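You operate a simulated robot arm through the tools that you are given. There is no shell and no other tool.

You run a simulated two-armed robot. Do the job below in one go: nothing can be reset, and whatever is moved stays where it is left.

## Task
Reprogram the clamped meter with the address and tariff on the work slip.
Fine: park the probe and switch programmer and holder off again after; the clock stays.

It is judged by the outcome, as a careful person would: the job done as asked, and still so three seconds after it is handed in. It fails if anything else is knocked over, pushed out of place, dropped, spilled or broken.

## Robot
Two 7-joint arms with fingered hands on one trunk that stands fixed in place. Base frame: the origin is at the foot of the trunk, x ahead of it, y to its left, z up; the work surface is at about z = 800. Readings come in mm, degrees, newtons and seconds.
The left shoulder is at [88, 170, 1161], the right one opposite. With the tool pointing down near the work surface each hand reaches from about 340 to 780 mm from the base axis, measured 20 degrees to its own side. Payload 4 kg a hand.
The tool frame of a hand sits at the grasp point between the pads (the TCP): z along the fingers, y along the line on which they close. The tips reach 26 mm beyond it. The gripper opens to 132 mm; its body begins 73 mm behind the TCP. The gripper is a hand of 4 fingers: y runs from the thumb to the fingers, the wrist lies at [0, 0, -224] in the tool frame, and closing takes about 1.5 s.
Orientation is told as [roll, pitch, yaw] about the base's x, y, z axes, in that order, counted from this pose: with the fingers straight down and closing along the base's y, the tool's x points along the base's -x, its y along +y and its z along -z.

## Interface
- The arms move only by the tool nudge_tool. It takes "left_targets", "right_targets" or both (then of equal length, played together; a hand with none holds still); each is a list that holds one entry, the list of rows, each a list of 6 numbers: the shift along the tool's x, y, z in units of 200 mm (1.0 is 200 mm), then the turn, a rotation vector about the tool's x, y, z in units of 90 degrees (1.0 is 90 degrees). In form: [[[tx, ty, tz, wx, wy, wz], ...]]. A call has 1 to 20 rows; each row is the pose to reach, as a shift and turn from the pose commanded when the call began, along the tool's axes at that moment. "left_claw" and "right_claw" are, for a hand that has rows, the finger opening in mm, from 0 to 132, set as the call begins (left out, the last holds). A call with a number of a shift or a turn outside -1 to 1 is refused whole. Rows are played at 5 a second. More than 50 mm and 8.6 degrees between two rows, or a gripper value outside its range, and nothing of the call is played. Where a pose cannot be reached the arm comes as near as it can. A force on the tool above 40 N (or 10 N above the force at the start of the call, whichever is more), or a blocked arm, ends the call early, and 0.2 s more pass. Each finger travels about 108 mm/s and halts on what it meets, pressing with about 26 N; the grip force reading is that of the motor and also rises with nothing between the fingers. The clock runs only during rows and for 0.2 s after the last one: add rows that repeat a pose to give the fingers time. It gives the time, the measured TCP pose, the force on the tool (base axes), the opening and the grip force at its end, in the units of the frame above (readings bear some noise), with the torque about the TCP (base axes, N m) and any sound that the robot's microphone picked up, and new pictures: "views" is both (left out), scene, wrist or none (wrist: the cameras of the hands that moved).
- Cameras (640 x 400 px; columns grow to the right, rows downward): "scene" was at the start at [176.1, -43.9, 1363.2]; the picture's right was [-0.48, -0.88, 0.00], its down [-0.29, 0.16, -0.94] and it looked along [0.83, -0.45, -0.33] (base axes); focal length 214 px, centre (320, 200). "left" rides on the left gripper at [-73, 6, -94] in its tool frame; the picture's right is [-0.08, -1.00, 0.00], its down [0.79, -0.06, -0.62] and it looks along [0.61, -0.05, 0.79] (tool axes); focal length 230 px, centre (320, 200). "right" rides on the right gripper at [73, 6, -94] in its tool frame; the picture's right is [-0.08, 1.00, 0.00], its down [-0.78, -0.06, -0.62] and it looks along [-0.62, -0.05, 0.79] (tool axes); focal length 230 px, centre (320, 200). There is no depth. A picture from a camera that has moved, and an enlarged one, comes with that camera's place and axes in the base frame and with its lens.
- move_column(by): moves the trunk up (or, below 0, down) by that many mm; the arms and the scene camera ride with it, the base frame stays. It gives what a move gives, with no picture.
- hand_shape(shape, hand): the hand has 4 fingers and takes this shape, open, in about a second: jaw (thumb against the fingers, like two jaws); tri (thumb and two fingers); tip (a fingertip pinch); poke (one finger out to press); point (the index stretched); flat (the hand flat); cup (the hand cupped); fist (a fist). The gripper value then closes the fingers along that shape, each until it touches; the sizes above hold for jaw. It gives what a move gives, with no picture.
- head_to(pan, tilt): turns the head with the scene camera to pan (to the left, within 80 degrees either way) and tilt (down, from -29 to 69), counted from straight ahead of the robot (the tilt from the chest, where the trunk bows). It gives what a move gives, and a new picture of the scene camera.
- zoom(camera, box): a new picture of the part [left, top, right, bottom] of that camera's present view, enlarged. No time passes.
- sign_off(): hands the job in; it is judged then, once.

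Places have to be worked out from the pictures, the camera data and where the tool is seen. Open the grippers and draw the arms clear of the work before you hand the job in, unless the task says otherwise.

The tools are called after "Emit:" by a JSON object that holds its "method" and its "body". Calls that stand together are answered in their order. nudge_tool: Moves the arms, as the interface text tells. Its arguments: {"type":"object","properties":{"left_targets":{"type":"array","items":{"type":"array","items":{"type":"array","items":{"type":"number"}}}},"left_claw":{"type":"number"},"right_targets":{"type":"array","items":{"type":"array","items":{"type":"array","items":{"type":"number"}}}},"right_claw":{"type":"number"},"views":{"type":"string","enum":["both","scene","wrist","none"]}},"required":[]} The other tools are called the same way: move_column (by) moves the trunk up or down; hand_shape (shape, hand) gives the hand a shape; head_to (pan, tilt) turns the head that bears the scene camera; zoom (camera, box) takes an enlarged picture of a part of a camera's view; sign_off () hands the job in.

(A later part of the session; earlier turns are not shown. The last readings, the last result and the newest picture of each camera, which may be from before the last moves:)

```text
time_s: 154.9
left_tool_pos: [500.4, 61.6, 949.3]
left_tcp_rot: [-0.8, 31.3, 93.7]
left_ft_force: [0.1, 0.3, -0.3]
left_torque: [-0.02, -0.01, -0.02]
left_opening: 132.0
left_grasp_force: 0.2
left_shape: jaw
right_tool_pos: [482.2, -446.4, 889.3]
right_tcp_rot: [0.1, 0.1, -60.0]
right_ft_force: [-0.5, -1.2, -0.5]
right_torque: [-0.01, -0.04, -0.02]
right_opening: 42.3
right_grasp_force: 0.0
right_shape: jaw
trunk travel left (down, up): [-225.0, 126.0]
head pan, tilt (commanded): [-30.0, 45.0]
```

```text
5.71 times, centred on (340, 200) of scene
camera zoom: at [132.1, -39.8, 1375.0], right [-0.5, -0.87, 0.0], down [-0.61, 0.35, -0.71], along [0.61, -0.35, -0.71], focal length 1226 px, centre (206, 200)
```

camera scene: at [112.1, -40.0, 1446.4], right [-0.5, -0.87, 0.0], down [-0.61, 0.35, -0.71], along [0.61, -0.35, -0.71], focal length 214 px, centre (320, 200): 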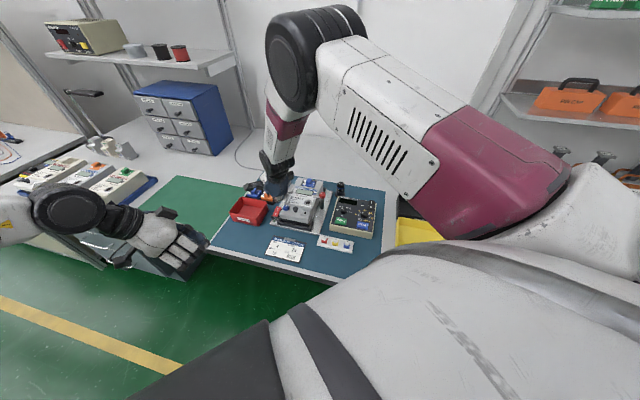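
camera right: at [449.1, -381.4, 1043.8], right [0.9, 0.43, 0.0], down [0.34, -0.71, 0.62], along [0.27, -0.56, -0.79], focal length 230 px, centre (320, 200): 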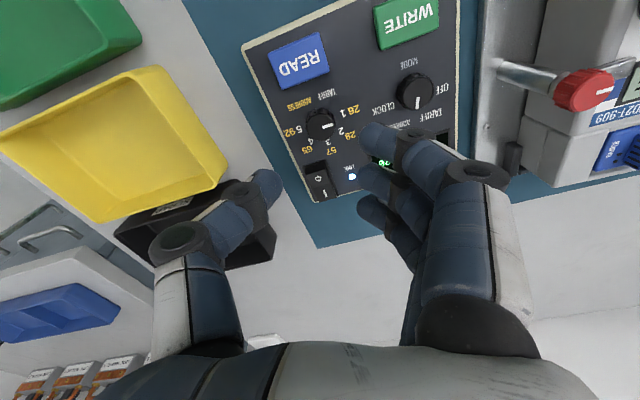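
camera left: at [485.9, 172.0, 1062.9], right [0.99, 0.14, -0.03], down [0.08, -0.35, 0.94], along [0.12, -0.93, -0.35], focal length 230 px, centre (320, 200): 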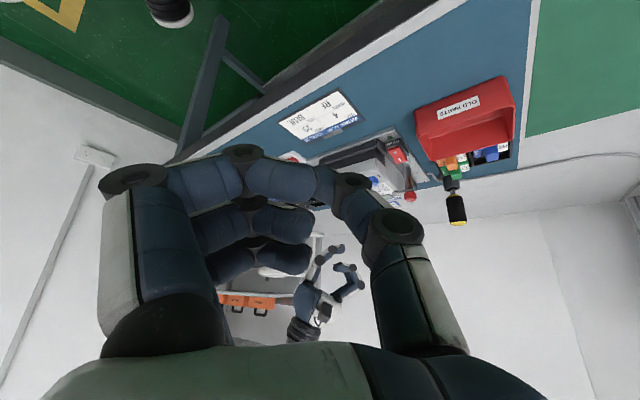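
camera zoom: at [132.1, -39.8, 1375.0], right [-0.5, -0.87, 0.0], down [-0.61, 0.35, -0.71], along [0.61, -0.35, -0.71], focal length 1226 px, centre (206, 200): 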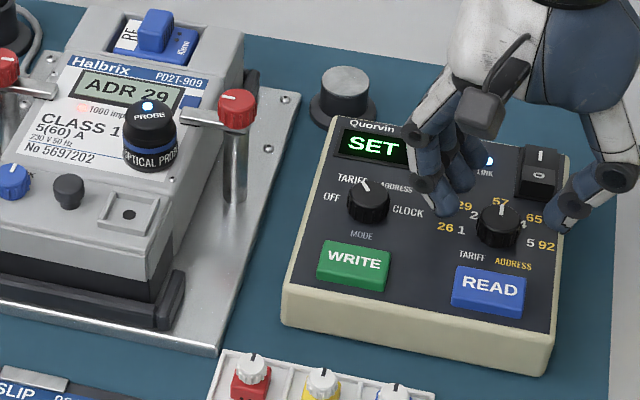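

Aligned within a millimetre, pointer at 3. I repeat: down, close, turn 45° clockwise.

Emit:
{"method": "nudge_tool", "body": {"right_targets": [[[0.003, 0.002, 0.04, 0, 0, 0], [0.003, 0.002, 0.08, 0, 0, 0], [0.003, 0.002, 0.107, 0, 0, 0], [0.003, 0.002, 0.107, 0, 0, 0]]], "views": "none"}}

Emit:
{"method": "nudge_tool", "body": {"right_targets": [[[0, 0, 0, 0, 0, 0], [0, 0, 0, 0, 0, 0], [0, 0, 0, 0, 0, 0], [0, 0, 0, 0, 0, 0]]], "right_claw": 10, "views": "none"}}

Emit:
{"method": "nudge_tool", "body": {"right_targets": [[[0, -0.02, 0, 0, 0, 0], [0, -0.035, 0, 0, 0, 0], [0.0049, -0.0347, 0, 0, 0, 0.0889], [0.0096, -0.0336, 0, 0, 0, 0.1778], [0.0142, -0.032, 0, 0, 0, 0.2667], [0.0185, -0.0297, 0, 0, 0, 0.3556], [0.0225, -0.0268, 0, 0, 0, 0.4444], [0.0247, -0.0247, 0, 0, 0, 0.5], [0.0247, -0.0247, 0, 0, 0, 0.5]]], "views": "none"}}

Emit:
{"method": "nudge_tool", "body": {"right_targets": [[[0, 0.0, -0.18, 0, 0, 0], [0, 0.0, -0.36, 0, 0, 0], [0, 0, -0.42, 0, 0, 0]]], "right_claw": 46, "views": "none"}}

Emit:
{"method": "zoom", "body": {"camera": "scene", "box": [285, 165, 395, 235]}}

```text
time_s: 155.9
left_tool_pos: [500.7, 61.5, 949.9]
left_tcp_rot: [-0.8, 31.3, 93.7]
left_ft_force: [-0.2, 0.1, -0.6]
left_torque: [0.01, 0.02, 0.0]
left_opening: 131.7
left_grasp_force: 0.1
left_shape: jaw
right_tool_pos: [482.7, -445.2, 868.1]
right_tcp_rot: [0.1, 0.0, -60.1]
right_ft_force: [0.7, -0.6, 2.0]
right_torque: [0.0, -0.01, 0.02]
right_opening: 42.3
right_grasp_force: 0.0
right_shape: jaw
trunk travel left (down, up): [-225.0, 126.0]
head pan, tilt (commanded): [-30.0, 45.0]
```

```text
time_s: 156.9
left_tool_pos: [501.5, 61.6, 951.0]
left_tcp_rot: [-0.9, 31.2, 93.6]
left_ft_force: [-0.2, 0.1, -0.1]
left_torque: [0.0, 0.01, 0.02]
left_opening: 131.9
left_grasp_force: 0.1
left_shape: jaw
right_tool_pos: [479.3, -446.6, 867.2]
right_tcp_rot: [0.0, 0.0, -60.1]
right_ft_force: [-6.4, -6.4, 6.4]
right_torque: [0.02, -0.1, 0.04]
right_opening: 12.0
right_grasp_force: 26.0
right_shape: jaw
trunk travel left (down, up): [-225.0, 126.0]
head pan, tilt (commanded): [-30.0, 45.0]
```

```text
time_s: 158.9
left_tool_pos: [501.1, 62.7, 950.3]
left_tcp_rot: [-0.8, 31.3, 93.8]
left_ft_force: [0.8, -1.0, 0.7]
left_torque: [0.04, 0.0, 0.0]
left_opening: 131.7
left_grasp_force: 0.1
left_shape: jaw
right_tool_pos: [475.3, -443.5, 868.1]
right_tcp_rot: [0.1, 0.1, -105.1]
right_ft_force: [1.7, -0.7, 10.1]
right_torque: [-0.11, -0.52, 0.06]
right_opening: 10.4
right_grasp_force: 25.7
right_shape: jaw
trunk travel left (down, up): [-225.0, 126.0]
head pan, tilt (commanded): [-30.0, 45.0]
```

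```text
time_s: 159.7
left_tool_pos: [500.7, 61.8, 950.6]
left_tcp_rot: [-0.8, 31.2, 93.7]
left_ft_force: [0.0, 1.1, 0.0]
left_torque: [-0.03, 0.01, 0.0]
left_opening: 131.9
left_grasp_force: 0.0
left_shape: jaw
right_tool_pos: [473.6, -442.7, 950.5]
right_tcp_rot: [0.0, 0.0, -105.1]
right_ft_force: [0.0, 0.5, -0.1]
right_torque: [-0.02, -0.01, 0.0]
right_opening: 45.3
right_grasp_force: 0.1
right_shape: jaw
trunk travel left (down, up): [-225.0, 126.0]
head pan, tilt (commanded): [-30.0, 45.0]
```

```text
5.71 times, centred on (340, 200) of scene
camera zoom: at [131.9, -39.5, 1375.0], right [-0.5, -0.87, 0.0], down [-0.61, 0.35, -0.71], along [0.61, -0.35, -0.71], focal length 1226 px, centre (206, 200)
```

zoom: 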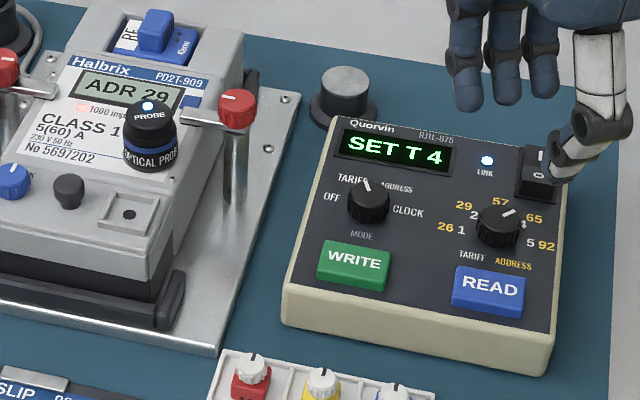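

SET T 4 is set. I take the poke shape again and press WRITE at the same spot.

Emit:
{"method": "hand_shape", "body": {"hand": "right", "shape": "poke"}}

Emit:
{"method": "nudge_tool", "body": {"right_targets": [[[0.121, 0.003, 0, 0, 0, 0.0805], [0.241, 0.007, 0, 0, 0, 0.161], [0.362, 0.01, 0, 0, 0, 0.2415], [0.4825, 0.0135, 0.05, 0, 0, 0.322], [0.4825, 0.0135, 0.2175, 0, 0, 0.322], [0.4825, 0.0135, 0.2175, 0, 0, 0.322]]], "views": "none"}}

Emit:
{"method": "zoom", "body": {"camera": "scene", "box": [285, 165, 395, 235]}}

```text
time_s: 160.6
left_tool_pos: [500.2, 62.1, 951.4]
left_tcp_rot: [-0.8, 31.2, 93.8]
left_ft_force: [0.2, -0.2, 0.2]
left_torque: [0.0, -0.01, 0.0]
left_opening: 131.7
left_grasp_force: 0.0
left_shape: jaw
right_tool_pos: [475.6, -442.4, 951.5]
right_tcp_rot: [0.1, 0.1, -105.1]
right_ft_force: [0.1, -0.2, 0.3]
right_torque: [-0.04, 0.01, -0.01]
right_opening: 0.0
right_grasp_force: 0.1
right_shape: poke
trunk travel left (down, up): [-225.0, 126.0]
head pan, tilt (commanded): [-30.0, 45.0]
```

```text
time_s: 162.0
left_tool_pos: [500.9, 61.4, 952.0]
left_tcp_rot: [-0.8, 31.2, 93.7]
left_ft_force: [0.5, -0.4, 0.1]
left_torque: [-0.02, -0.02, 0.01]
left_opening: 131.8
left_grasp_force: 0.0
left_shape: jaw
right_tool_pos: [504.3, -351.1, 907.3]
right_tcp_rot: [0.1, 0.1, -134.1]
right_ft_force: [-0.5, 0.4, -0.3]
right_torque: [0.03, -0.02, 0.02]
right_opening: 0.1
right_grasp_force: 0.0
right_shape: poke
trunk travel left (down, up): [-225.0, 126.0]
head pan, tilt (commanded): [-30.0, 45.0]
```

```text
5.71 times, centred on (340, 200) of scene
camera zoom: at [131.8, -39.5, 1375.1], right [-0.5, -0.87, 0.0], down [-0.61, 0.35, -0.71], along [0.61, -0.35, -0.71], focal length 1226 px, centre (206, 200)
```

zoom: 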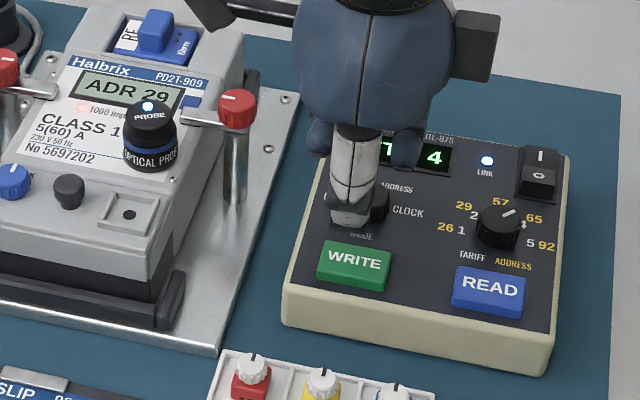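

Tip over WRITE. Pressing down in small steps.

Emit:
{"method": "nudge_tool", "body": {"right_targets": [[[0, -0.01, 0.07, 0, 0, 0], [0, -0.01, 0.14, 0, 0, 0], [0, -0.01, 0.16, 0, 0, 0], [0, -0.01, 0.175, 0, 0, 0], [0, -0.01, 0.188, 0, 0, 0], [0, -0.01, 0.188, 0, 0, 0]]], "views": "none"}}

Emit:
{"method": "nudge_tool", "body": {"right_targets": [[[0, 0, -0.1, 0, 0, 0], [0, 0, -0.25, 0, 0, 0], [0, 0, -0.4, 0, 0, 0]]], "views": "none"}}

Emit:
{"method": "zoom", "body": {"camera": "scene", "box": [285, 165, 395, 235]}}

Emit:
{"method": "zoom", "body": {"camera": "left", "box": [280, 180, 360, 240]}}

```text
time_s: 163.4
left_tool_pos: [500.4, 61.7, 950.7]
left_tcp_rot: [-0.9, 31.3, 93.7]
left_ft_force: [0.3, 0.1, 0.1]
left_torque: [0.01, 0.01, 0.02]
left_opening: 132.2
left_grasp_force: 0.1
left_shape: jaw
right_tool_pos: [501.9, -348.5, 872.5]
right_tcp_rot: [0.1, 0.1, -134.0]
right_ft_force: [-0.1, 1.7, 10.9]
right_torque: [0.05, 0.01, 0.0]
right_opening: 0.3
right_grasp_force: 0.1
right_shape: poke
trunk travel left (down, up): [-225.0, 126.0]
head pan, tilt (commanded): [-30.0, 45.0]
heard: click
```

```text
time_s: 164.2
left_tool_pos: [500.2, 61.2, 950.2]
left_tcp_rot: [-0.8, 31.3, 93.6]
left_ft_force: [-0.2, 0.4, 0.5]
left_torque: [-0.03, 0.01, 0.01]
left_opening: 131.9
left_grasp_force: 0.1
left_shape: jaw
right_tool_pos: [501.3, -349.9, 950.8]
right_tcp_rot: [0.0, 0.0, -134.0]
right_ft_force: [-0.7, -0.3, 0.2]
right_torque: [0.0, -0.02, -0.02]
right_opening: 0.1
right_grasp_force: 0.1
right_shape: poke
trunk travel left (down, up): [-225.0, 126.0]
head pan, tilt (commanded): [-30.0, 45.0]
```

```text
5.71 times, centred on (340, 200) of scene
camera zoom: at [131.6, -39.5, 1375.1], right [-0.5, -0.87, 0.0], down [-0.61, 0.35, -0.71], along [0.61, -0.35, -0.71], focal length 1226 px, centre (206, 200)
```

zoom: 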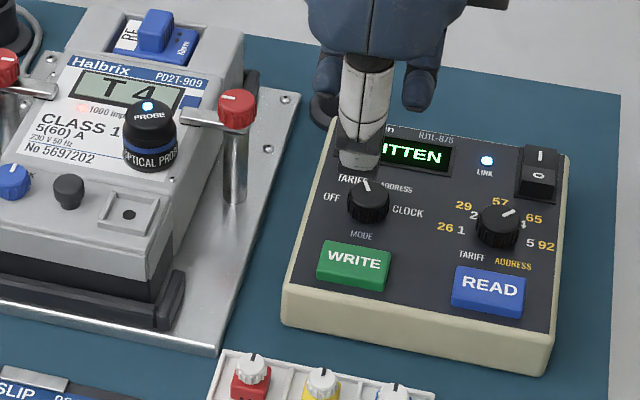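

```text
6.67 times, centred on (320, 210) of left
camera zoom: at [486.0, 171.9, 993.3], right [0.99, 0.14, -0.03], down [0.07, -0.35, 0.94], along [0.12, -0.93, -0.35], focal length 1534 px, centre (320, 133)
```

zoom: 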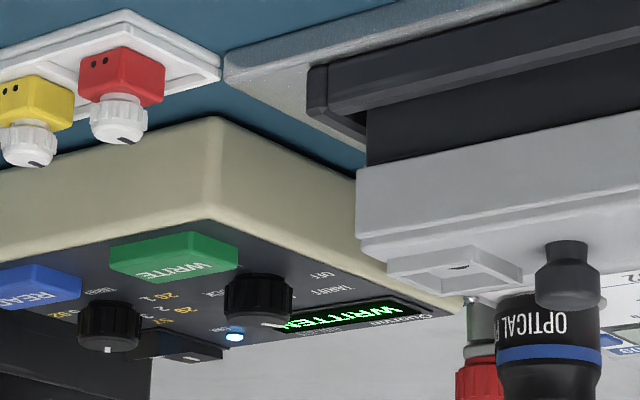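

WRITTEN again and the LCD shows T 4: both values are in the meter. Now I return the mode dial to OFF (where it started): jaw shape, over the mode dial at yaw -114°.

Emit:
{"method": "hand_shape", "body": {"hand": "right", "shape": "jaw"}}

Emit:
{"method": "nudge_tool", "body": {"right_targets": [[[-0.008, 0.086, 0, 0, 0, -0.074], [-0.016, 0.172, 0, 0, 0, -0.148], [-0.0247, 0.258, 0, 0, 0, -0.222], [-0.0247, 0.258, 0, 0, 0, -0.222], [-0.0247, 0.258, 0.15, 0, 0, -0.222], [-0.0247, 0.258, 0.31, 0, 0, -0.222], [-0.0247, 0.258, 0.31, 0, 0, -0.222]]], "right_claw": 37, "views": "none"}}

Emit:
{"method": "zoom", "body": {"camera": "right", "box": [220, 80, 420, 230]}}

```text
time_s: 165.1
left_tool_pos: [501.3, 62.3, 950.3]
left_tcp_rot: [-0.7, 31.3, 93.6]
left_ft_force: [0.0, 0.0, 0.5]
left_torque: [0.0, -0.01, 0.04]
left_opening: 132.2
left_grasp_force: 0.1
left_shape: jaw
right_tool_pos: [501.9, -349.5, 950.5]
right_tcp_rot: [0.0, 0.0, -134.1]
right_ft_force: [-0.3, 0.3, 0.3]
right_torque: [-0.04, 0.03, -0.03]
right_opening: 131.8
right_grasp_force: 0.1
right_shape: jaw
trunk travel left (down, up): [-225.0, 126.0]
head pan, tilt (commanded): [-30.0, 45.0]
```

```text
time_s: 166.7
left_tool_pos: [500.8, 61.4, 951.0]
left_tcp_rot: [-0.8, 31.3, 93.6]
left_ft_force: [-0.2, -0.5, -0.7]
left_torque: [0.01, 0.02, 0.01]
left_opening: 131.6
left_grasp_force: 0.1
left_shape: jaw
right_tool_pos: [535.1, -390.1, 888.2]
right_tcp_rot: [0.1, 0.0, -114.0]
right_ft_force: [-0.7, 0.1, -0.2]
right_torque: [-0.03, 0.02, 0.02]
right_opening: 37.6
right_grasp_force: 0.1
right_shape: jaw
trunk travel left (down, up): [-225.0, 126.0]
head pan, tilt (commanded): [-30.0, 45.0]
```

```text
2.67 times, centred on (320, 155) of right
camera zoom: at [569.6, -327.0, 983.0], right [0.88, -0.48, 0.0], down [-0.38, -0.69, 0.62], along [-0.29, -0.54, -0.79], focal length 614 px, centre (320, 320)
```

zoom: 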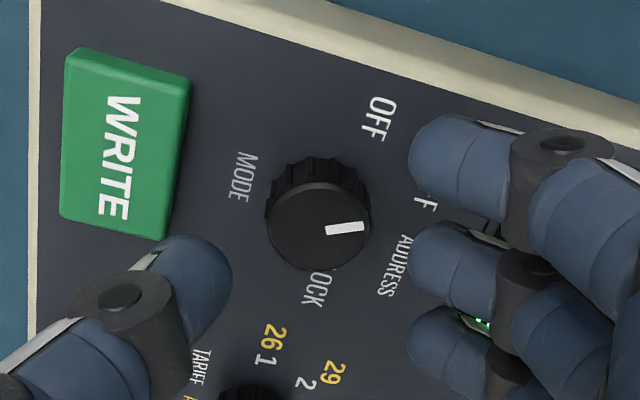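

Aligned. Down, close, turn 47° counter-clockwise to OFF, then open and rise.

Emit:
{"method": "nudge_tool", "body": {"right_targets": [[[0, 0, 0.04, 0, 0, 0], [0, 0, 0.08, 0, 0, 0], [0, 0, 0.1, 0, 0, 0], [0, 0, 0.1, 0, 0, 0]]], "views": "none"}}

Emit:
{"method": "nudge_tool", "body": {"right_targets": [[[0, 0, 0, 0, 0, 0], [0, 0, 0, 0, 0, 0], [0, 0, 0, 0, 0, 0], [0, 0, 0, 0, 0, 0]]], "right_claw": 12, "views": "none"}}

Emit:
{"method": "nudge_tool", "body": {"right_targets": [[[0, -0.015, 0, 0, 0, 0], [0, -0.03, 0, 0, 0, 0], [-0.0041, -0.0297, 0, 0, 0, -0.087], [-0.0081, -0.0289, 0, 0, 0, -0.174], [-0.012, -0.0275, 0, 0, 0, -0.261], [-0.0156, -0.0256, 0, 0, 0, -0.348], [-0.019, -0.0233, 0, 0, 0, -0.4355], [-0.0219, -0.0205, 0, 0, 0, -0.522], [-0.0219, -0.0205, 0, 0, 0, -0.522]]], "views": "none"}}

Emit:
{"method": "nudge_tool", "body": {"right_targets": [[[0, 0, -0.02, 0, 0, 0], [0, 0, -0.16, 0, 0, 0], [0, 0, -0.32, 0, 0, 0], [0, 0, -0.45, 0, 0, 0]]], "right_claw": 48, "views": "none"}}

Emit:
{"method": "zoom", "body": {"camera": "scene", "box": [285, 165, 395, 235]}}

```text
time_s: 167.7
left_tool_pos: [501.3, 61.0, 950.5]
left_tcp_rot: [-0.8, 31.2, 93.7]
left_ft_force: [0.1, 0.1, 0.1]
left_torque: [-0.04, -0.01, 0.02]
left_opening: 132.1
left_grasp_force: 0.0
left_shape: jaw
right_tool_pos: [535.4, -388.7, 867.9]
right_tcp_rot: [0.1, 0.0, -114.1]
right_ft_force: [0.6, -0.5, 1.7]
right_torque: [-0.01, 0.01, 0.05]
right_opening: 37.2
right_grasp_force: 0.1
right_shape: jaw
trunk travel left (down, up): [-225.0, 126.0]
head pan, tilt (commanded): [-30.0, 45.0]
```

```text
time_s: 168.7
left_tool_pos: [501.1, 62.1, 951.1]
left_tcp_rot: [-0.9, 31.3, 93.7]
left_ft_force: [0.6, 0.4, -0.2]
left_torque: [0.01, 0.0, 0.04]
left_opening: 131.6
left_grasp_force: 0.0
left_shape: jaw
right_tool_pos: [534.7, -387.8, 867.4]
right_tcp_rot: [0.0, 0.0, -114.1]
right_ft_force: [-11.7, 5.9, -2.7]
right_torque: [0.05, 0.1, 0.02]
right_opening: 4.9
right_grasp_force: 26.1
right_shape: jaw
trunk travel left (down, up): [-225.0, 126.0]
head pan, tilt (commanded): [-30.0, 45.0]
```

```text
time_s: 170.7
left_tool_pos: [501.5, 61.3, 949.7]
left_tcp_rot: [-0.7, 31.2, 93.6]
left_ft_force: [-0.3, 0.4, 0.7]
left_torque: [0.01, 0.0, 0.0]
left_opening: 131.7
left_grasp_force: 0.1
left_shape: jaw
right_tool_pos: [530.8, -392.9, 868.4]
right_tcp_rot: [0.1, 0.0, -67.0]
right_ft_force: [3.0, -3.0, -1.3]
right_torque: [0.03, -0.32, -0.04]
right_opening: 3.2
right_grasp_force: 25.9
right_shape: jaw
trunk travel left (down, up): [-225.0, 126.0]
head pan, tilt (commanded): [-30.0, 45.0]
```

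```text
time_s: 171.7
left_tool_pos: [501.1, 61.5, 950.8]
left_tcp_rot: [-0.8, 31.3, 93.7]
left_ft_force: [-0.3, -0.4, -0.1]
left_torque: [0.0, -0.03, 0.0]
left_opening: 131.9
left_grasp_force: 0.1
left_shape: jaw
right_tool_pos: [529.7, -391.5, 959.4]
right_tcp_rot: [0.2, 0.0, -67.1]
right_ft_force: [-0.4, 0.4, -0.3]
right_torque: [-0.03, 0.01, 0.0]
right_opening: 47.3
right_grasp_force: 0.1
right_shape: jaw
trunk travel left (down, up): [-225.0, 126.0]
head pan, tilt (commanded): [-30.0, 45.0]
```

```text
5.71 times, centred on (340, 200) of scene
camera zoom: at [131.9, -39.8, 1375.0], right [-0.5, -0.87, 0.0], down [-0.61, 0.35, -0.71], along [0.61, -0.35, -0.71], focal length 1226 px, centre (206, 200)
```

zoom: 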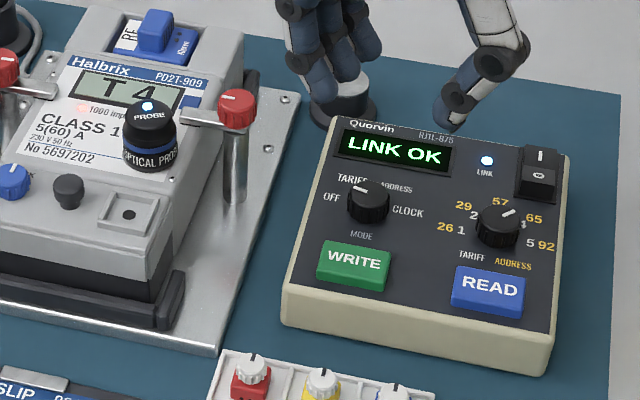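

LINK OK with the mode dial at OFF. Now the probe: I go above it at yaw -104° with the jaw at 62 mm.

Emit:
{"method": "nudge_tool", "body": {"right_targets": [[[0.0, 0.0, -0.12, 0, 0, 0], [0.054, 0.104, -0.2, 0, 0, 0.0685], [0.108, 0.208, -0.2, 0, 0, 0.137], [0.163, 0.313, -0.2, 0, 0, 0.2055], [0.217, 0.417, -0.2, 0, 0, 0.274], [0.271, 0.521, -0.2, 0, 0, 0.3425], [0.325, 0.625, -0.2, 0, 0, 0.411], [0.325, 0.625, -0.2, 0, 0, 0.411]]], "right_claw": 62, "views": "none"}}

Emit:
{"method": "zoom", "body": {"camera": "right", "box": [200, 60, 440, 220]}}

Emit:
{"method": "zoom", "body": {"camera": "scene", "box": [280, 150, 350, 220]}}

```text
time_s: 173.5
left_tool_pos: [501.9, 62.2, 952.1]
left_tcp_rot: [-0.8, 31.2, 93.7]
left_ft_force: [0.4, 0.8, -0.3]
left_torque: [0.02, 0.01, -0.02]
left_opening: 131.9
left_grasp_force: 0.1
left_shape: jaw
right_tool_pos: [620.4, -282.7, 998.2]
right_tcp_rot: [0.1, -0.1, -104.3]
right_ft_force: [0.2, -0.5, -0.6]
right_torque: [-0.02, 0.0, -0.01]
right_opening: 61.0
right_grasp_force: 0.1
right_shape: jaw
trunk travel left (down, up): [-225.0, 126.0]
head pan, tilt (commanded): [-30.0, 45.0]
```

```text
2.50 times, centred on (320, 140) of right
camera zoom: at [641.1, -214.9, 1092.8], right [0.95, -0.32, 0.0], down [-0.25, -0.75, 0.62], along [-0.2, -0.58, -0.79], focal length 575 px, centre (320, 350)
```

zoom: 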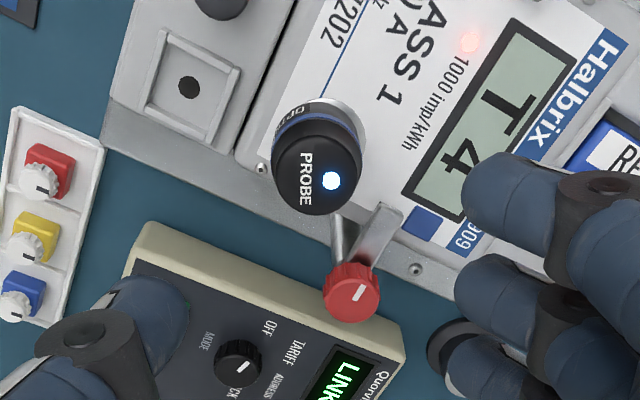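

```text
5.71 times, centred on (315, 185) of scene
camera zoom: at [132.1, -40.0, 1375.0], right [-0.5, -0.87, 0.0], down [-0.61, 0.35, -0.71], along [0.61, -0.35, -0.71], focal length 1226 px, centre (349, 286)
```

zoom: 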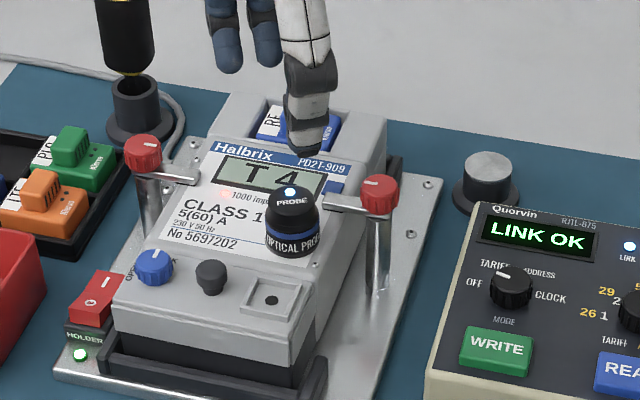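

The probe is within 2 mm of the hand axis. I correct and lower; tips to about 14 mm above the meter face.

Emit:
{"method": "nudge_tool", "body": {"right_targets": [[[0.01, -0.006, 0.1, 0, 0, 0], [0.01, -0.006, 0.25, 0, 0, 0], [0.01, -0.006, 0.25, 0, 0, 0]]], "views": "none"}}

Emit:
{"method": "zoom", "body": {"camera": "right", "box": [220, 80, 420, 230]}}

```text
time_s: 174.3
left_tool_pos: [499.9, 62.4, 951.1]
left_tcp_rot: [-0.9, 31.3, 93.7]
left_ft_force: [0.6, -0.8, -0.2]
left_torque: [0.01, 0.02, 0.01]
left_opening: 131.8
left_grasp_force: 0.1
left_shape: jaw
right_tool_pos: [618.2, -281.1, 948.6]
right_tcp_rot: [0.1, 0.1, -104.1]
right_ft_force: [-0.2, -0.8, -0.5]
right_torque: [-0.01, -0.02, 0.0]
right_opening: 61.0
right_grasp_force: 0.1
right_shape: jaw
trunk travel left (down, up): [-225.0, 126.0]
head pan, tilt (commanded): [-30.0, 45.0]
```

```text
2.67 times, centred on (320, 155) of right
camera zoom: at [640.4, -212.6, 1042.8], right [0.95, -0.32, 0.0], down [-0.25, -0.75, 0.62], along [-0.19, -0.58, -0.79], focal length 614 px, centre (320, 320)
```

zoom: 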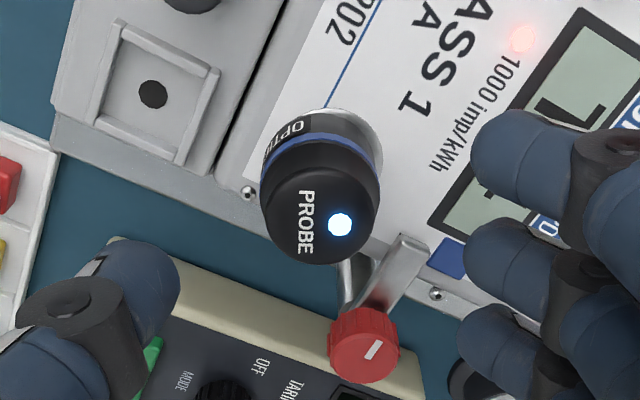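

Centred. Lower 36 mm and close to 24 mm on the probe.

Emit:
{"method": "nudge_tool", "body": {"right_targets": [[[0, 0, 0.06, 0, 0, 0], [0, 0, 0.13, 0, 0, 0], [0, 0, 0.18, 0, 0, 0], [0, 0, 0.18, 0, 0, 0]]], "views": "none"}}

Emit:
{"method": "nudge_tool", "body": {"right_targets": [[[0, 0, 0, 0, 0, 0], [0, 0, 0, 0, 0, 0], [0, 0, 0, 0, 0, 0], [0, 0, 0, 0, 0, 0], [0, 0, 0, 0, 0, 0]]], "right_claw": 22, "views": "none"}}

Emit:
{"method": "zoom", "body": {"camera": "right", "box": [220, 80, 420, 230]}}

Emit:
{"method": "zoom", "body": {"camera": "scene", "box": [290, 160, 340, 210]}}

```text
time_s: 175.3
left_tool_pos: [501.3, 61.8, 951.2]
left_tcp_rot: [-0.7, 31.1, 93.8]
left_ft_force: [1.1, -0.2, 0.0]
left_torque: [-0.02, 0.01, -0.01]
left_opening: 131.6
left_grasp_force: 0.0
left_shape: jaw
right_tool_pos: [619.3, -281.7, 911.6]
right_tcp_rot: [0.1, -0.1, -104.0]
right_ft_force: [-0.6, 0.3, 0.6]
right_torque: [0.03, 0.01, 0.01]
right_opening: 61.2
right_grasp_force: 0.0
right_shape: jaw
trunk travel left (down, up): [-225.0, 126.0]
head pan, tilt (commanded): [-30.0, 45.0]
```

```text
time_s: 176.5
left_tool_pos: [501.0, 60.7, 950.7]
left_tcp_rot: [-0.8, 31.3, 93.7]
left_ft_force: [-0.2, 0.4, 0.6]
left_torque: [0.02, 0.0, 0.01]
left_opening: 131.8
left_grasp_force: 0.0
left_shape: jaw
right_tool_pos: [618.6, -280.9, 912.1]
right_tcp_rot: [0.1, -0.1, -104.2]
right_ft_force: [-0.7, 0.1, 1.5]
right_torque: [0.01, -0.03, -0.01]
right_opening: 9.6
right_grasp_force: 21.7
right_shape: jaw
trunk travel left (down, up): [-225.0, 126.0]
head pan, tilt (commanded): [-30.0, 45.0]
```

```text
2.67 times, centred on (320, 155) of right
camera zoom: at [640.8, -212.8, 1007.3], right [0.95, -0.32, 0.0], down [-0.25, -0.75, 0.62], along [-0.19, -0.58, -0.79], focal length 614 px, centre (320, 320)
```

zoom: 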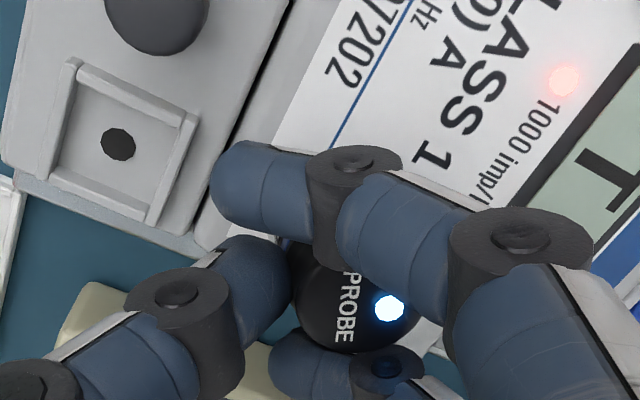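

```text
8.00 times, centred on (315, 185) of scene
camera zoom: at [132.1, -39.8, 1375.0], right [-0.5, -0.87, 0.0], down [-0.61, 0.35, -0.71], along [0.61, -0.35, -0.71], focal length 1716 px, centre (360, 320)
```

zoom: 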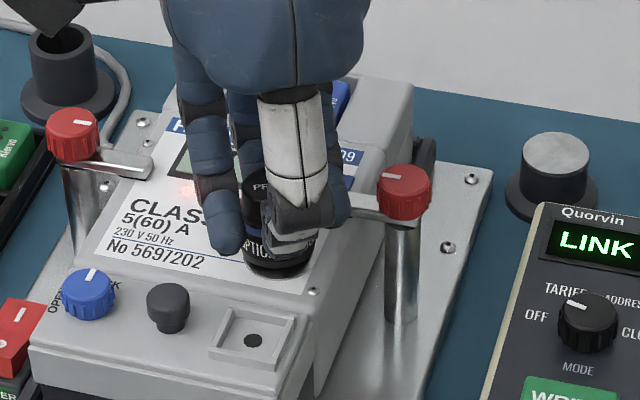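

Gripped (probe axis at tool (-1,7.5)). I lift it straight up, carry it to its post at (657.5,-456.4) turning back to yaw -134°, and stop above.

Emit:
{"method": "nudge_tool", "body": {"right_targets": [[[0, 0, -0.06, 0, 0, 0], [0, 0, -0.2, 0, 0, 0], [0, 0, -0.34, 0, 0, 0], [0, 0, -0.44, 0, 0, 0], [-0.156, 0.075, -0.44, 0, 0, 0.0662], [-0.312, 0.15, -0.44, 0, 0, 0.1324], [-0.467, 0.224, -0.44, 0, 0, 0.1986], [-0.623, 0.299, -0.44, 0, 0, 0.2648], [-0.779, 0.374, -0.44, 0, 0, 0.331], [-0.779, 0.374, -0.44, 0, 0, 0.331]]], "views": "none"}}

Emit:
{"method": "zoom", "body": {"camera": "right", "box": [200, 60, 440, 240]}}

Emit:
{"method": "zoom", "body": {"camera": "scene", "box": [290, 140, 390, 220]}}

```text
time_s: 178.7
left_tool_pos: [500.3, 62.7, 950.9]
left_tcp_rot: [-0.8, 31.3, 93.7]
left_ft_force: [0.8, -0.3, -0.7]
left_torque: [0.02, -0.02, -0.02]
left_opening: 131.9
left_grasp_force: 0.0
left_shape: jaw
right_tool_pos: [653.2, -450.7, 1000.9]
right_tcp_rot: [0.2, 0.0, -134.0]
right_ft_force: [-0.4, -0.3, -0.5]
right_torque: [-0.02, -0.02, -0.04]
right_opening: 9.1
right_grasp_force: 22.0
right_shape: jaw
trunk travel left (down, up): [-225.0, 126.0]
head pan, tilt (commanded): [-30.0, 45.0]
```

```text
2.22 times, centred on (320, 150) of right
camera zoom: at [706.9, -403.1, 1095.8], right [0.66, -0.75, 0.0], down [-0.59, -0.52, 0.62], along [-0.46, -0.41, -0.79], focal length 511 px, centre (320, 311)
```

zoom: 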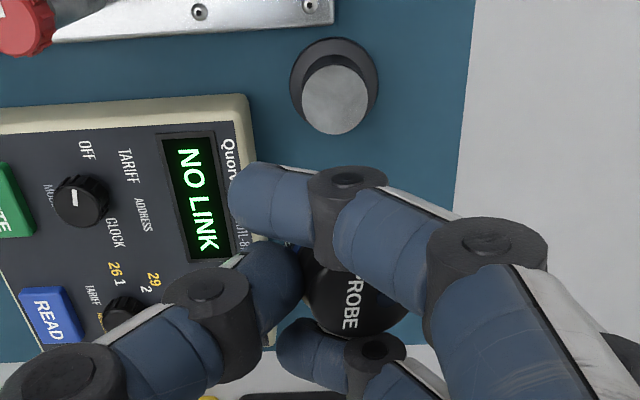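

```text
5.00 times, centred on (340, 180) of scene
camera zoom: at [132.1, -39.5, 1375.0], right [-0.5, -0.87, 0.0], down [-0.61, 0.35, -0.71], along [0.61, -0.35, -0.71], focal length 1072 px, centre (220, 300)
```

zoom: 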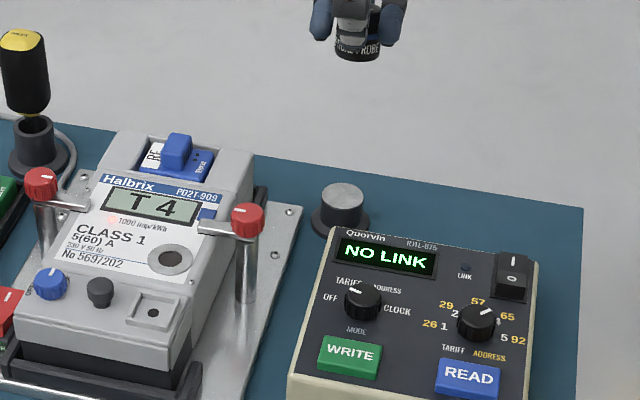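

NO LINK now as expected and the meter keeps T 4. The probe axis is within 1–2 mm of the post; I lower to about 18 mm above it and check.

Emit:
{"method": "nudge_tool", "body": {"right_targets": [[[-0.003, -0.003, 0.15, 0, 0, 0], [-0.003, -0.003, 0.3, 0, 0, 0], [-0.003, -0.003, 0.45, 0, 0, 0], [-0.003, -0.003, 0.55, 0, 0, 0], [-0.003, -0.003, 0.55, 0, 0, 0]]], "views": "none"}}

Emit:
{"method": "zoom", "body": {"camera": "scene", "box": [325, 160, 365, 200]}}

Emit:
{"method": "zoom", "body": {"camera": "right", "box": [220, 60, 420, 230]}}

Emit:
{"method": "zoom", "body": {"camera": "left", "box": [320, 190, 400, 250]}}

```text
time_s: 179.9
left_tool_pos: [501.3, 61.6, 951.5]
left_tcp_rot: [-0.9, 31.3, 93.6]
left_ft_force: [-0.4, -0.1, -0.5]
left_torque: [0.02, -0.02, -0.02]
left_opening: 132.0
left_grasp_force: 0.0
left_shape: jaw
right_tool_pos: [653.1, -450.5, 889.8]
right_tcp_rot: [0.1, 0.1, -133.9]
right_ft_force: [0.1, -0.2, -0.5]
right_torque: [0.02, 0.02, -0.03]
right_opening: 8.9
right_grasp_force: 21.8
right_shape: jaw
trunk travel left (down, up): [-225.0, 126.0]
head pan, tilt (commanded): [-30.0, 45.0]
```

```text
10.00 times, centred on (345, 180) of scene
camera zoom: at [132.2, -39.8, 1375.0], right [-0.5, -0.87, 0.0], down [-0.61, 0.35, -0.71], along [0.61, -0.35, -0.71], focal length 2145 px, centre (70, 400)
```

zoom: 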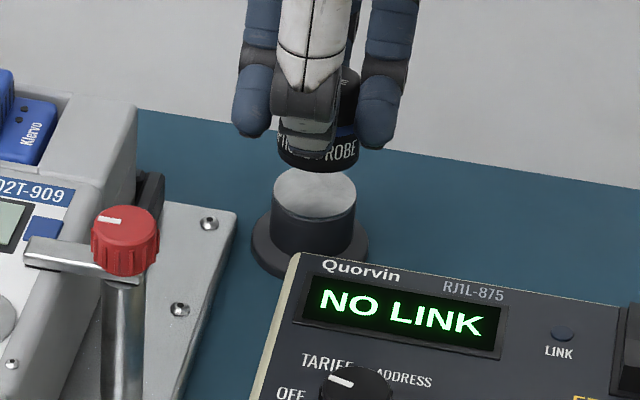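

```text
2.35 times, centred on (320, 145) of right
camera zoom: at [706.6, -402.8, 984.8], right [0.67, -0.75, 0.0], down [-0.59, -0.52, 0.62], along [-0.46, -0.41, -0.79], focal length 541 px, centre (320, 329)
```

zoom: 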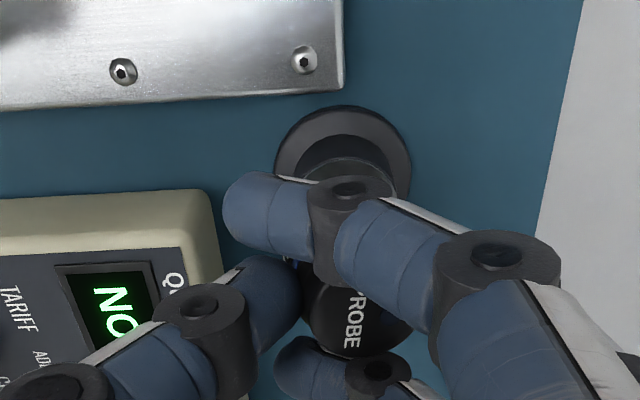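

```text
6.67 times, centred on (360, 220) of left
camera zoom: at [486.4, 171.7, 993.0], right [0.99, 0.14, -0.03], down [0.08, -0.35, 0.94], along [0.12, -0.93, -0.35], focal length 1534 px, centre (53, 67)
```

zoom: 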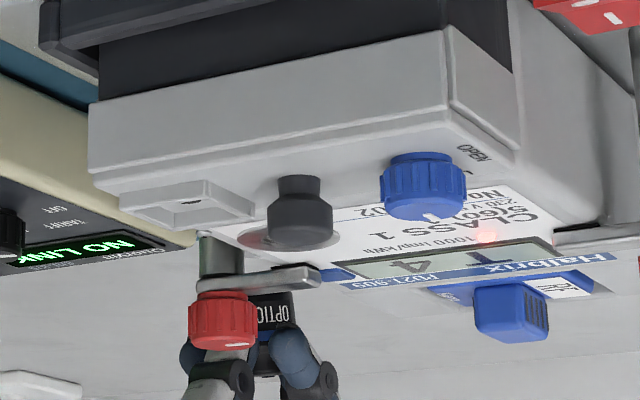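

Aligned within about 1 mm. I lower gently onto the post until there is light contact.

Emit:
{"method": "nudge_tool", "body": {"right_targets": [[[0, 0, 0.04, 0, 0, 0], [0, 0, 0.075, 0, 0, 0], [0, 0, 0.09, 0, 0, 0], [0, 0, 0.098, 0, 0, 0]]], "views": "none"}}

Emit:
{"method": "zoom", "body": {"camera": "scene", "box": [325, 160, 365, 200]}}

```text
time_s: 180.9
left_tool_pos: [501.5, 62.7, 951.8]
left_tcp_rot: [-0.7, 31.3, 93.7]
left_ft_force: [-0.5, 0.1, 0.6]
left_torque: [-0.01, 0.02, -0.01]
left_opening: 131.6
left_grasp_force: 0.1
left_shape: jaw
right_tool_pos: [653.5, -450.6, 871.5]
right_tcp_rot: [0.2, 0.1, -133.9]
right_ft_force: [-0.5, 0.7, 5.2]
right_torque: [-0.06, -0.07, -0.01]
right_opening: 9.2
right_grasp_force: 21.9
right_shape: jaw
trunk travel left (down, up): [-225.0, 126.0]
head pan, tilt (commanded): [-30.0, 45.0]
```

```text
10.00 times, centred on (345, 180) of scene
camera zoom: at [131.8, -39.6, 1375.1], right [-0.5, -0.87, 0.0], down [-0.61, 0.35, -0.71], along [0.61, -0.35, -0.71], focal length 2145 px, centre (70, 400)
```

zoom: 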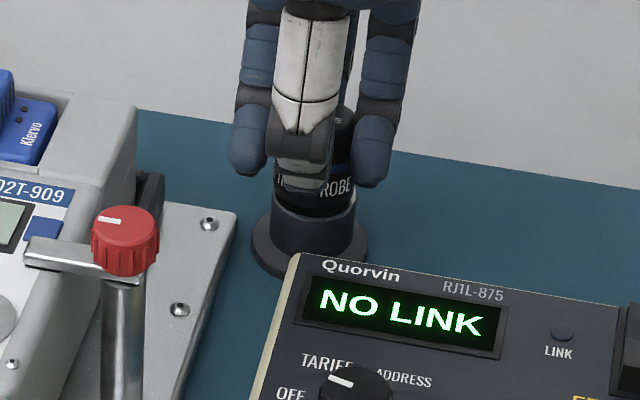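

Seated on the post (5 N) and in line with it. I ease off and open in two small steps.

Emit:
{"method": "nudge_tool", "body": {"right_targets": [[[0, 0, -0.006, 0, 0, 0], [0, 0, -0.006, 0, 0, 0]]], "views": "none"}}

Emit:
{"method": "nudge_tool", "body": {"right_targets": [[[0, 0, 0, 0, 0, 0], [0, 0, 0, 0, 0, 0]]], "right_claw": 34, "views": "none"}}

Emit:
{"method": "nudge_tool", "body": {"right_targets": [[[0, 0, -0.01, 0, 0, 0], [0, 0, -0.02, 0, 0, 0], [0, 0, -0.02, 0, 0, 0]]], "right_claw": 56, "views": "none"}}

Emit:
{"method": "zoom", "body": {"camera": "scene", "box": [325, 160, 365, 200]}}

Emit:
{"method": "zoom", "body": {"camera": "right", "box": [220, 60, 420, 230]}}

```text
time_s: 181.5
left_tool_pos: [501.5, 61.9, 950.3]
left_tcp_rot: [-0.9, 31.2, 93.7]
left_ft_force: [-0.4, 0.1, 0.0]
left_torque: [-0.02, -0.03, -0.01]
left_opening: 131.8
left_grasp_force: 0.1
left_shape: jaw
right_tool_pos: [652.7, -451.4, 871.8]
right_tcp_rot: [0.1, -0.1, -133.8]
right_ft_force: [0.8, -0.1, 1.6]
right_torque: [-0.05, -0.11, 0.05]
right_opening: 9.3
right_grasp_force: 21.9
right_shape: jaw
trunk travel left (down, up): [-225.0, 126.0]
head pan, tilt (commanded): [-30.0, 45.0]
```

```text
time_s: 182.1
left_tool_pos: [500.8, 61.3, 950.6]
left_tcp_rot: [-0.7, 31.1, 93.7]
left_ft_force: [0.6, 0.1, -0.5]
left_torque: [0.01, 0.0, 0.01]
left_opening: 132.0
left_grasp_force: 0.0
left_shape: jaw
right_tool_pos: [651.8, -449.7, 870.0]
right_tcp_rot: [0.0, 0.0, -133.9]
right_ft_force: [-0.7, -0.7, -0.8]
right_torque: [0.0, 0.03, -0.02]
right_opening: 33.5
right_grasp_force: 0.0
right_shape: jaw
trunk travel left (down, up): [-225.0, 126.0]
head pan, tilt (commanded): [-30.0, 45.0]
```

```text
time_s: 182.9
left_tool_pos: [501.4, 61.9, 950.6]
left_tcp_rot: [-0.7, 31.2, 93.6]
left_ft_force: [-0.3, 0.3, 0.2]
left_torque: [0.0, 0.02, 0.01]
left_opening: 131.8
left_grasp_force: 0.1
left_shape: jaw
right_tool_pos: [654.2, -450.0, 876.3]
right_tcp_rot: [0.0, 0.0, -133.9]
right_ft_force: [-0.3, -0.5, -0.4]
right_torque: [-0.01, -0.03, 0.02]
right_opening: 55.5
right_grasp_force: 0.0
right_shape: jaw
trunk travel left (down, up): [-225.0, 126.0]
head pan, tilt (commanded): [-30.0, 45.0]
```

```text
10.00 times, centred on (345, 180) of scene
camera zoom: at [132.3, -39.9, 1374.9], right [-0.5, -0.87, 0.0], down [-0.61, 0.35, -0.71], along [0.61, -0.35, -0.71], focal length 2145 px, centre (70, 400)
```

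zoom: 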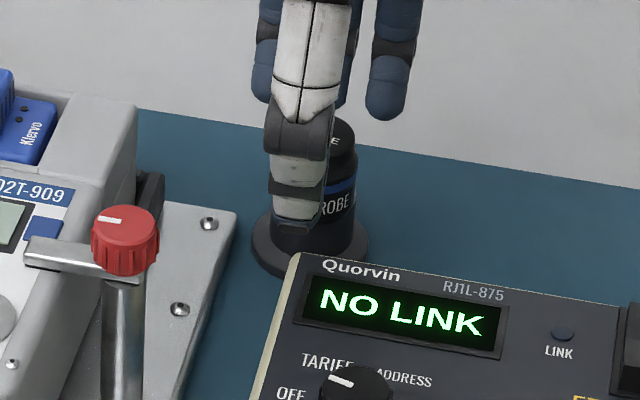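

```text
2.35 times, centred on (320, 145) of right
camera zoom: at [706.4, -402.7, 970.8], right [0.67, -0.75, 0.0], down [-0.59, -0.52, 0.62], along [-0.46, -0.41, -0.79], focal length 541 px, centre (320, 329)
```

zoom: 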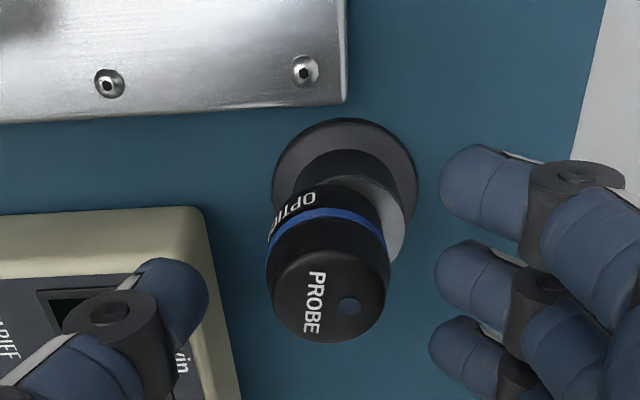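

The probe stands on the post but about 6 mm toward the front. I'll nudge it back with the thumb: opening to 46, slightly lower, then push gently toward the back.

Emit:
{"method": "nudge_tool", "body": {"right_targets": [[[0, 0.01, 0.01, 0, 0, 0], [0, 0.02, 0.02, 0, 0, 0], [0, 0.03, 0.02, 0, 0, 0], [0, 0.035, 0.02, 0, 0, 0]]], "right_claw": 46, "views": "none"}}

Emit:
{"method": "zoom", "body": {"camera": "right", "box": [220, 60, 420, 230]}}

```text
time_s: 183.9
left_tool_pos: [501.1, 61.8, 950.2]
left_tcp_rot: [-0.7, 31.1, 93.6]
left_ft_force: [-0.7, -0.3, -1.1]
left_torque: [0.02, 0.0, -0.03]
left_opening: 131.9
left_grasp_force: 0.1
left_shape: jaw
right_tool_pos: [657.7, -455.4, 872.6]
right_tcp_rot: [0.2, 0.0, -133.9]
right_ft_force: [-0.2, -0.7, 0.4]
right_torque: [0.0, 0.01, 0.01]
right_opening: 46.5
right_grasp_force: 0.1
right_shape: jaw
trunk travel left (down, up): [-225.0, 126.0]
head pan, tilt (commanded): [-30.0, 45.0]
```

```text
2.35 times, centred on (320, 145) of right
camera zoom: at [711.7, -407.9, 966.8], right [0.67, -0.75, 0.0], down [-0.59, -0.52, 0.62], along [-0.46, -0.41, -0.79], focal length 541 px, centre (320, 329)
```

zoom: 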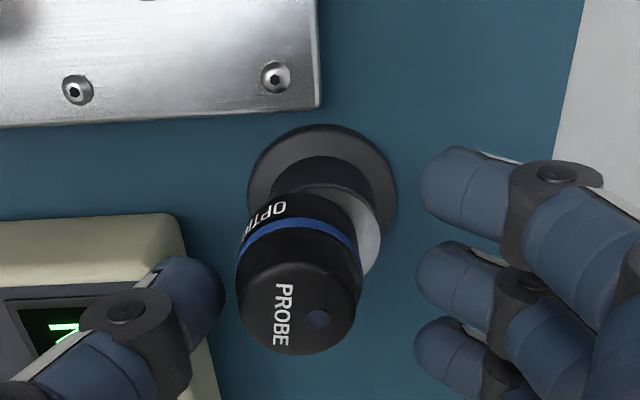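

Thumb is about 3 mm from the probe. I push 6 mm and look.

Emit:
{"method": "nudge_tool", "body": {"right_targets": [[[0, 0.01, 0, 0, 0, 0], [0, 0.02, 0, 0, 0, 0], [0, 0.03, 0, 0, 0, 0], [0, 0.03, 0, 0, 0, 0]]], "views": "none"}}

Emit:
{"method": "zoom", "body": {"camera": "right", "box": [220, 60, 420, 230]}}

```text
time_s: 184.9
left_tool_pos: [501.0, 61.3, 950.7]
left_tcp_rot: [-0.8, 31.2, 93.7]
left_ft_force: [0.1, -0.6, 0.0]
left_torque: [0.0, 0.03, 0.02]
left_opening: 131.8
left_grasp_force: 0.1
left_shape: jaw
right_tool_pos: [662.2, -459.6, 873.0]
right_tcp_rot: [0.0, 0.0, -133.9]
right_ft_force: [-0.2, -0.4, -0.4]
right_torque: [0.0, 0.01, -0.03]
right_opening: 46.3
right_grasp_force: 0.1
right_shape: jaw
trunk travel left (down, up): [-225.0, 126.0]
head pan, tilt (commanded): [-30.0, 45.0]
```

```text
2.35 times, centred on (320, 145) of right
camera zoom: at [715.8, -411.7, 966.7], right [0.67, -0.75, 0.0], down [-0.59, -0.52, 0.62], along [-0.46, -0.41, -0.79], focal length 541 px, centre (320, 329)
```

zoom: 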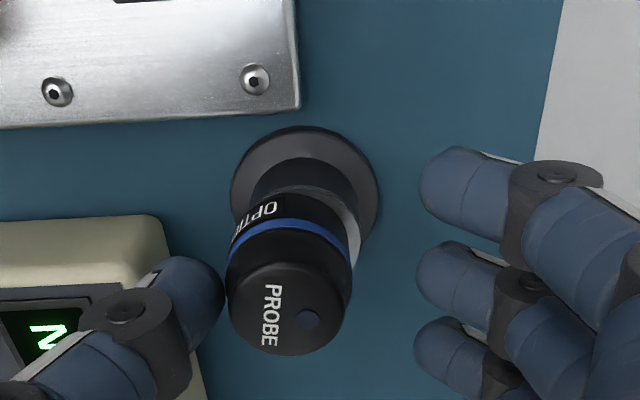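

Moving nicely, about 4 mm still to go. I push on 4 mm.

Emit:
{"method": "nudge_tool", "body": {"right_targets": [[[0, 0.008, 0, 0, 0, 0], [0, 0.015, 0, 0, 0, 0], [0, 0.02, 0, 0, 0, 0], [0, 0.02, 0, 0, 0, 0]]], "views": "none"}}

Emit:
{"method": "zoom", "body": {"camera": "right", "box": [220, 60, 420, 230]}}

Emit:
{"method": "zoom", "body": {"camera": "scene", "box": [325, 160, 365, 200]}}

```text
time_s: 185.9
left_tool_pos: [499.9, 61.5, 950.1]
left_tcp_rot: [-0.7, 31.2, 93.7]
left_ft_force: [0.1, -0.3, -0.5]
left_torque: [0.01, -0.01, -0.01]
left_opening: 132.0
left_grasp_force: 0.0
left_shape: jaw
right_tool_pos: [665.9, -462.6, 871.5]
right_tcp_rot: [0.1, 0.0, -133.9]
right_ft_force: [-0.6, -0.8, -0.2]
right_torque: [-0.01, 0.02, -0.02]
right_opening: 46.4
right_grasp_force: 0.1
right_shape: jaw
trunk travel left (down, up): [-225.0, 126.0]
head pan, tilt (commanded): [-30.0, 45.0]
```

```text
2.35 times, centred on (320, 145) of right
camera zoom: at [718.8, -414.7, 966.7], right [0.67, -0.75, 0.0], down [-0.59, -0.52, 0.62], along [-0.46, -0.41, -0.79], focal length 541 px, centre (320, 329)
```

zoom: 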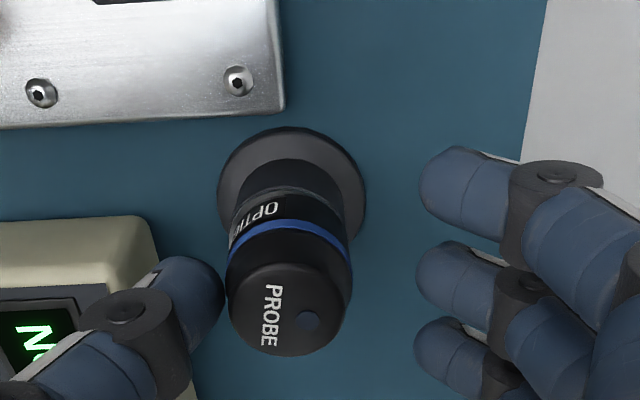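

```text
10.00 times, centred on (345, 180) of scene
camera zoom: at [132.3, -39.9, 1375.0], right [-0.5, -0.87, 0.0], down [-0.61, 0.35, -0.71], along [0.61, -0.35, -0.71], focal length 2145 px, centre (70, 400)
```

zoom: 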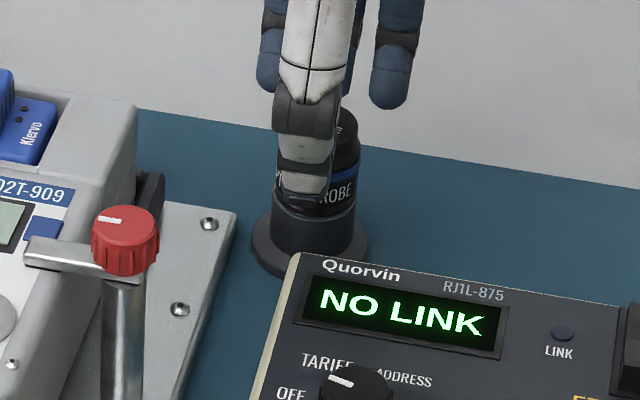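

The probe now covers the post top with only about 2 mm offset, upright. I back the thumb off and rise clear.

Emit:
{"method": "nudge_tool", "body": {"right_targets": [[[0, -0.015, 0, 0, 0, 0], [0, -0.025, -0.03, 0, 0, 0], [0, -0.025, -0.18, 0, 0, 0], [0, -0.025, -0.36, 0, 0, 0], [0, -0.025, -0.45, 0, 0, 0]]], "views": "none"}}

Emit:
{"method": "zoom", "body": {"camera": "scene", "box": [275, 150, 395, 230]}}

Emit:
{"method": "zoom", "body": {"camera": "right", "box": [180, 40, 440, 220]}}

```text
time_s: 187.1
left_tool_pos: [501.1, 61.4, 951.0]
left_tcp_rot: [-0.8, 31.3, 93.7]
left_ft_force: [0.9, -0.5, 1.1]
left_torque: [-0.06, 0.01, -0.02]
left_opening: 131.9
left_grasp_force: 0.0
left_shape: jaw
right_tool_pos: [662.1, -459.2, 961.7]
right_tcp_rot: [0.0, 0.0, -133.9]
right_ft_force: [0.1, 0.3, 0.0]
right_torque: [0.01, -0.01, 0.01]
right_opening: 46.4
right_grasp_force: 0.0
right_shape: jaw
trunk travel left (down, up): [-225.0, 126.0]
head pan, tilt (commanded): [-30.0, 45.0]
```

```text
5.00 times, centred on (335, 190) of scene
camera zoom: at [132.2, -39.8, 1375.0], right [-0.5, -0.87, 0.0], down [-0.61, 0.35, -0.71], along [0.61, -0.35, -0.71], focal length 1072 px, centre (245, 250)
```

zoom: 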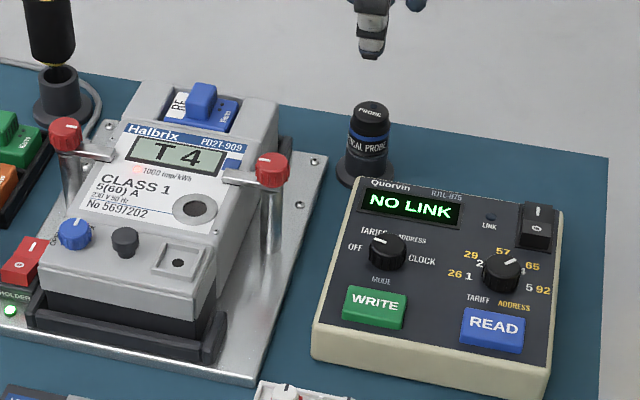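

```text
2.22 times, centred on (310, 130) of right
camera zoom: at [714.7, -411.0, 1057.0], right [0.67, -0.75, 0.0], down [-0.59, -0.52, 0.62], along [-0.46, -0.41, -0.79], focal length 511 px, centre (342, 356)
```

zoom: 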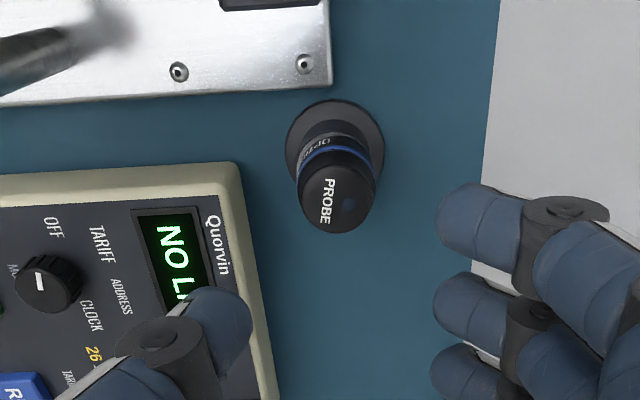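

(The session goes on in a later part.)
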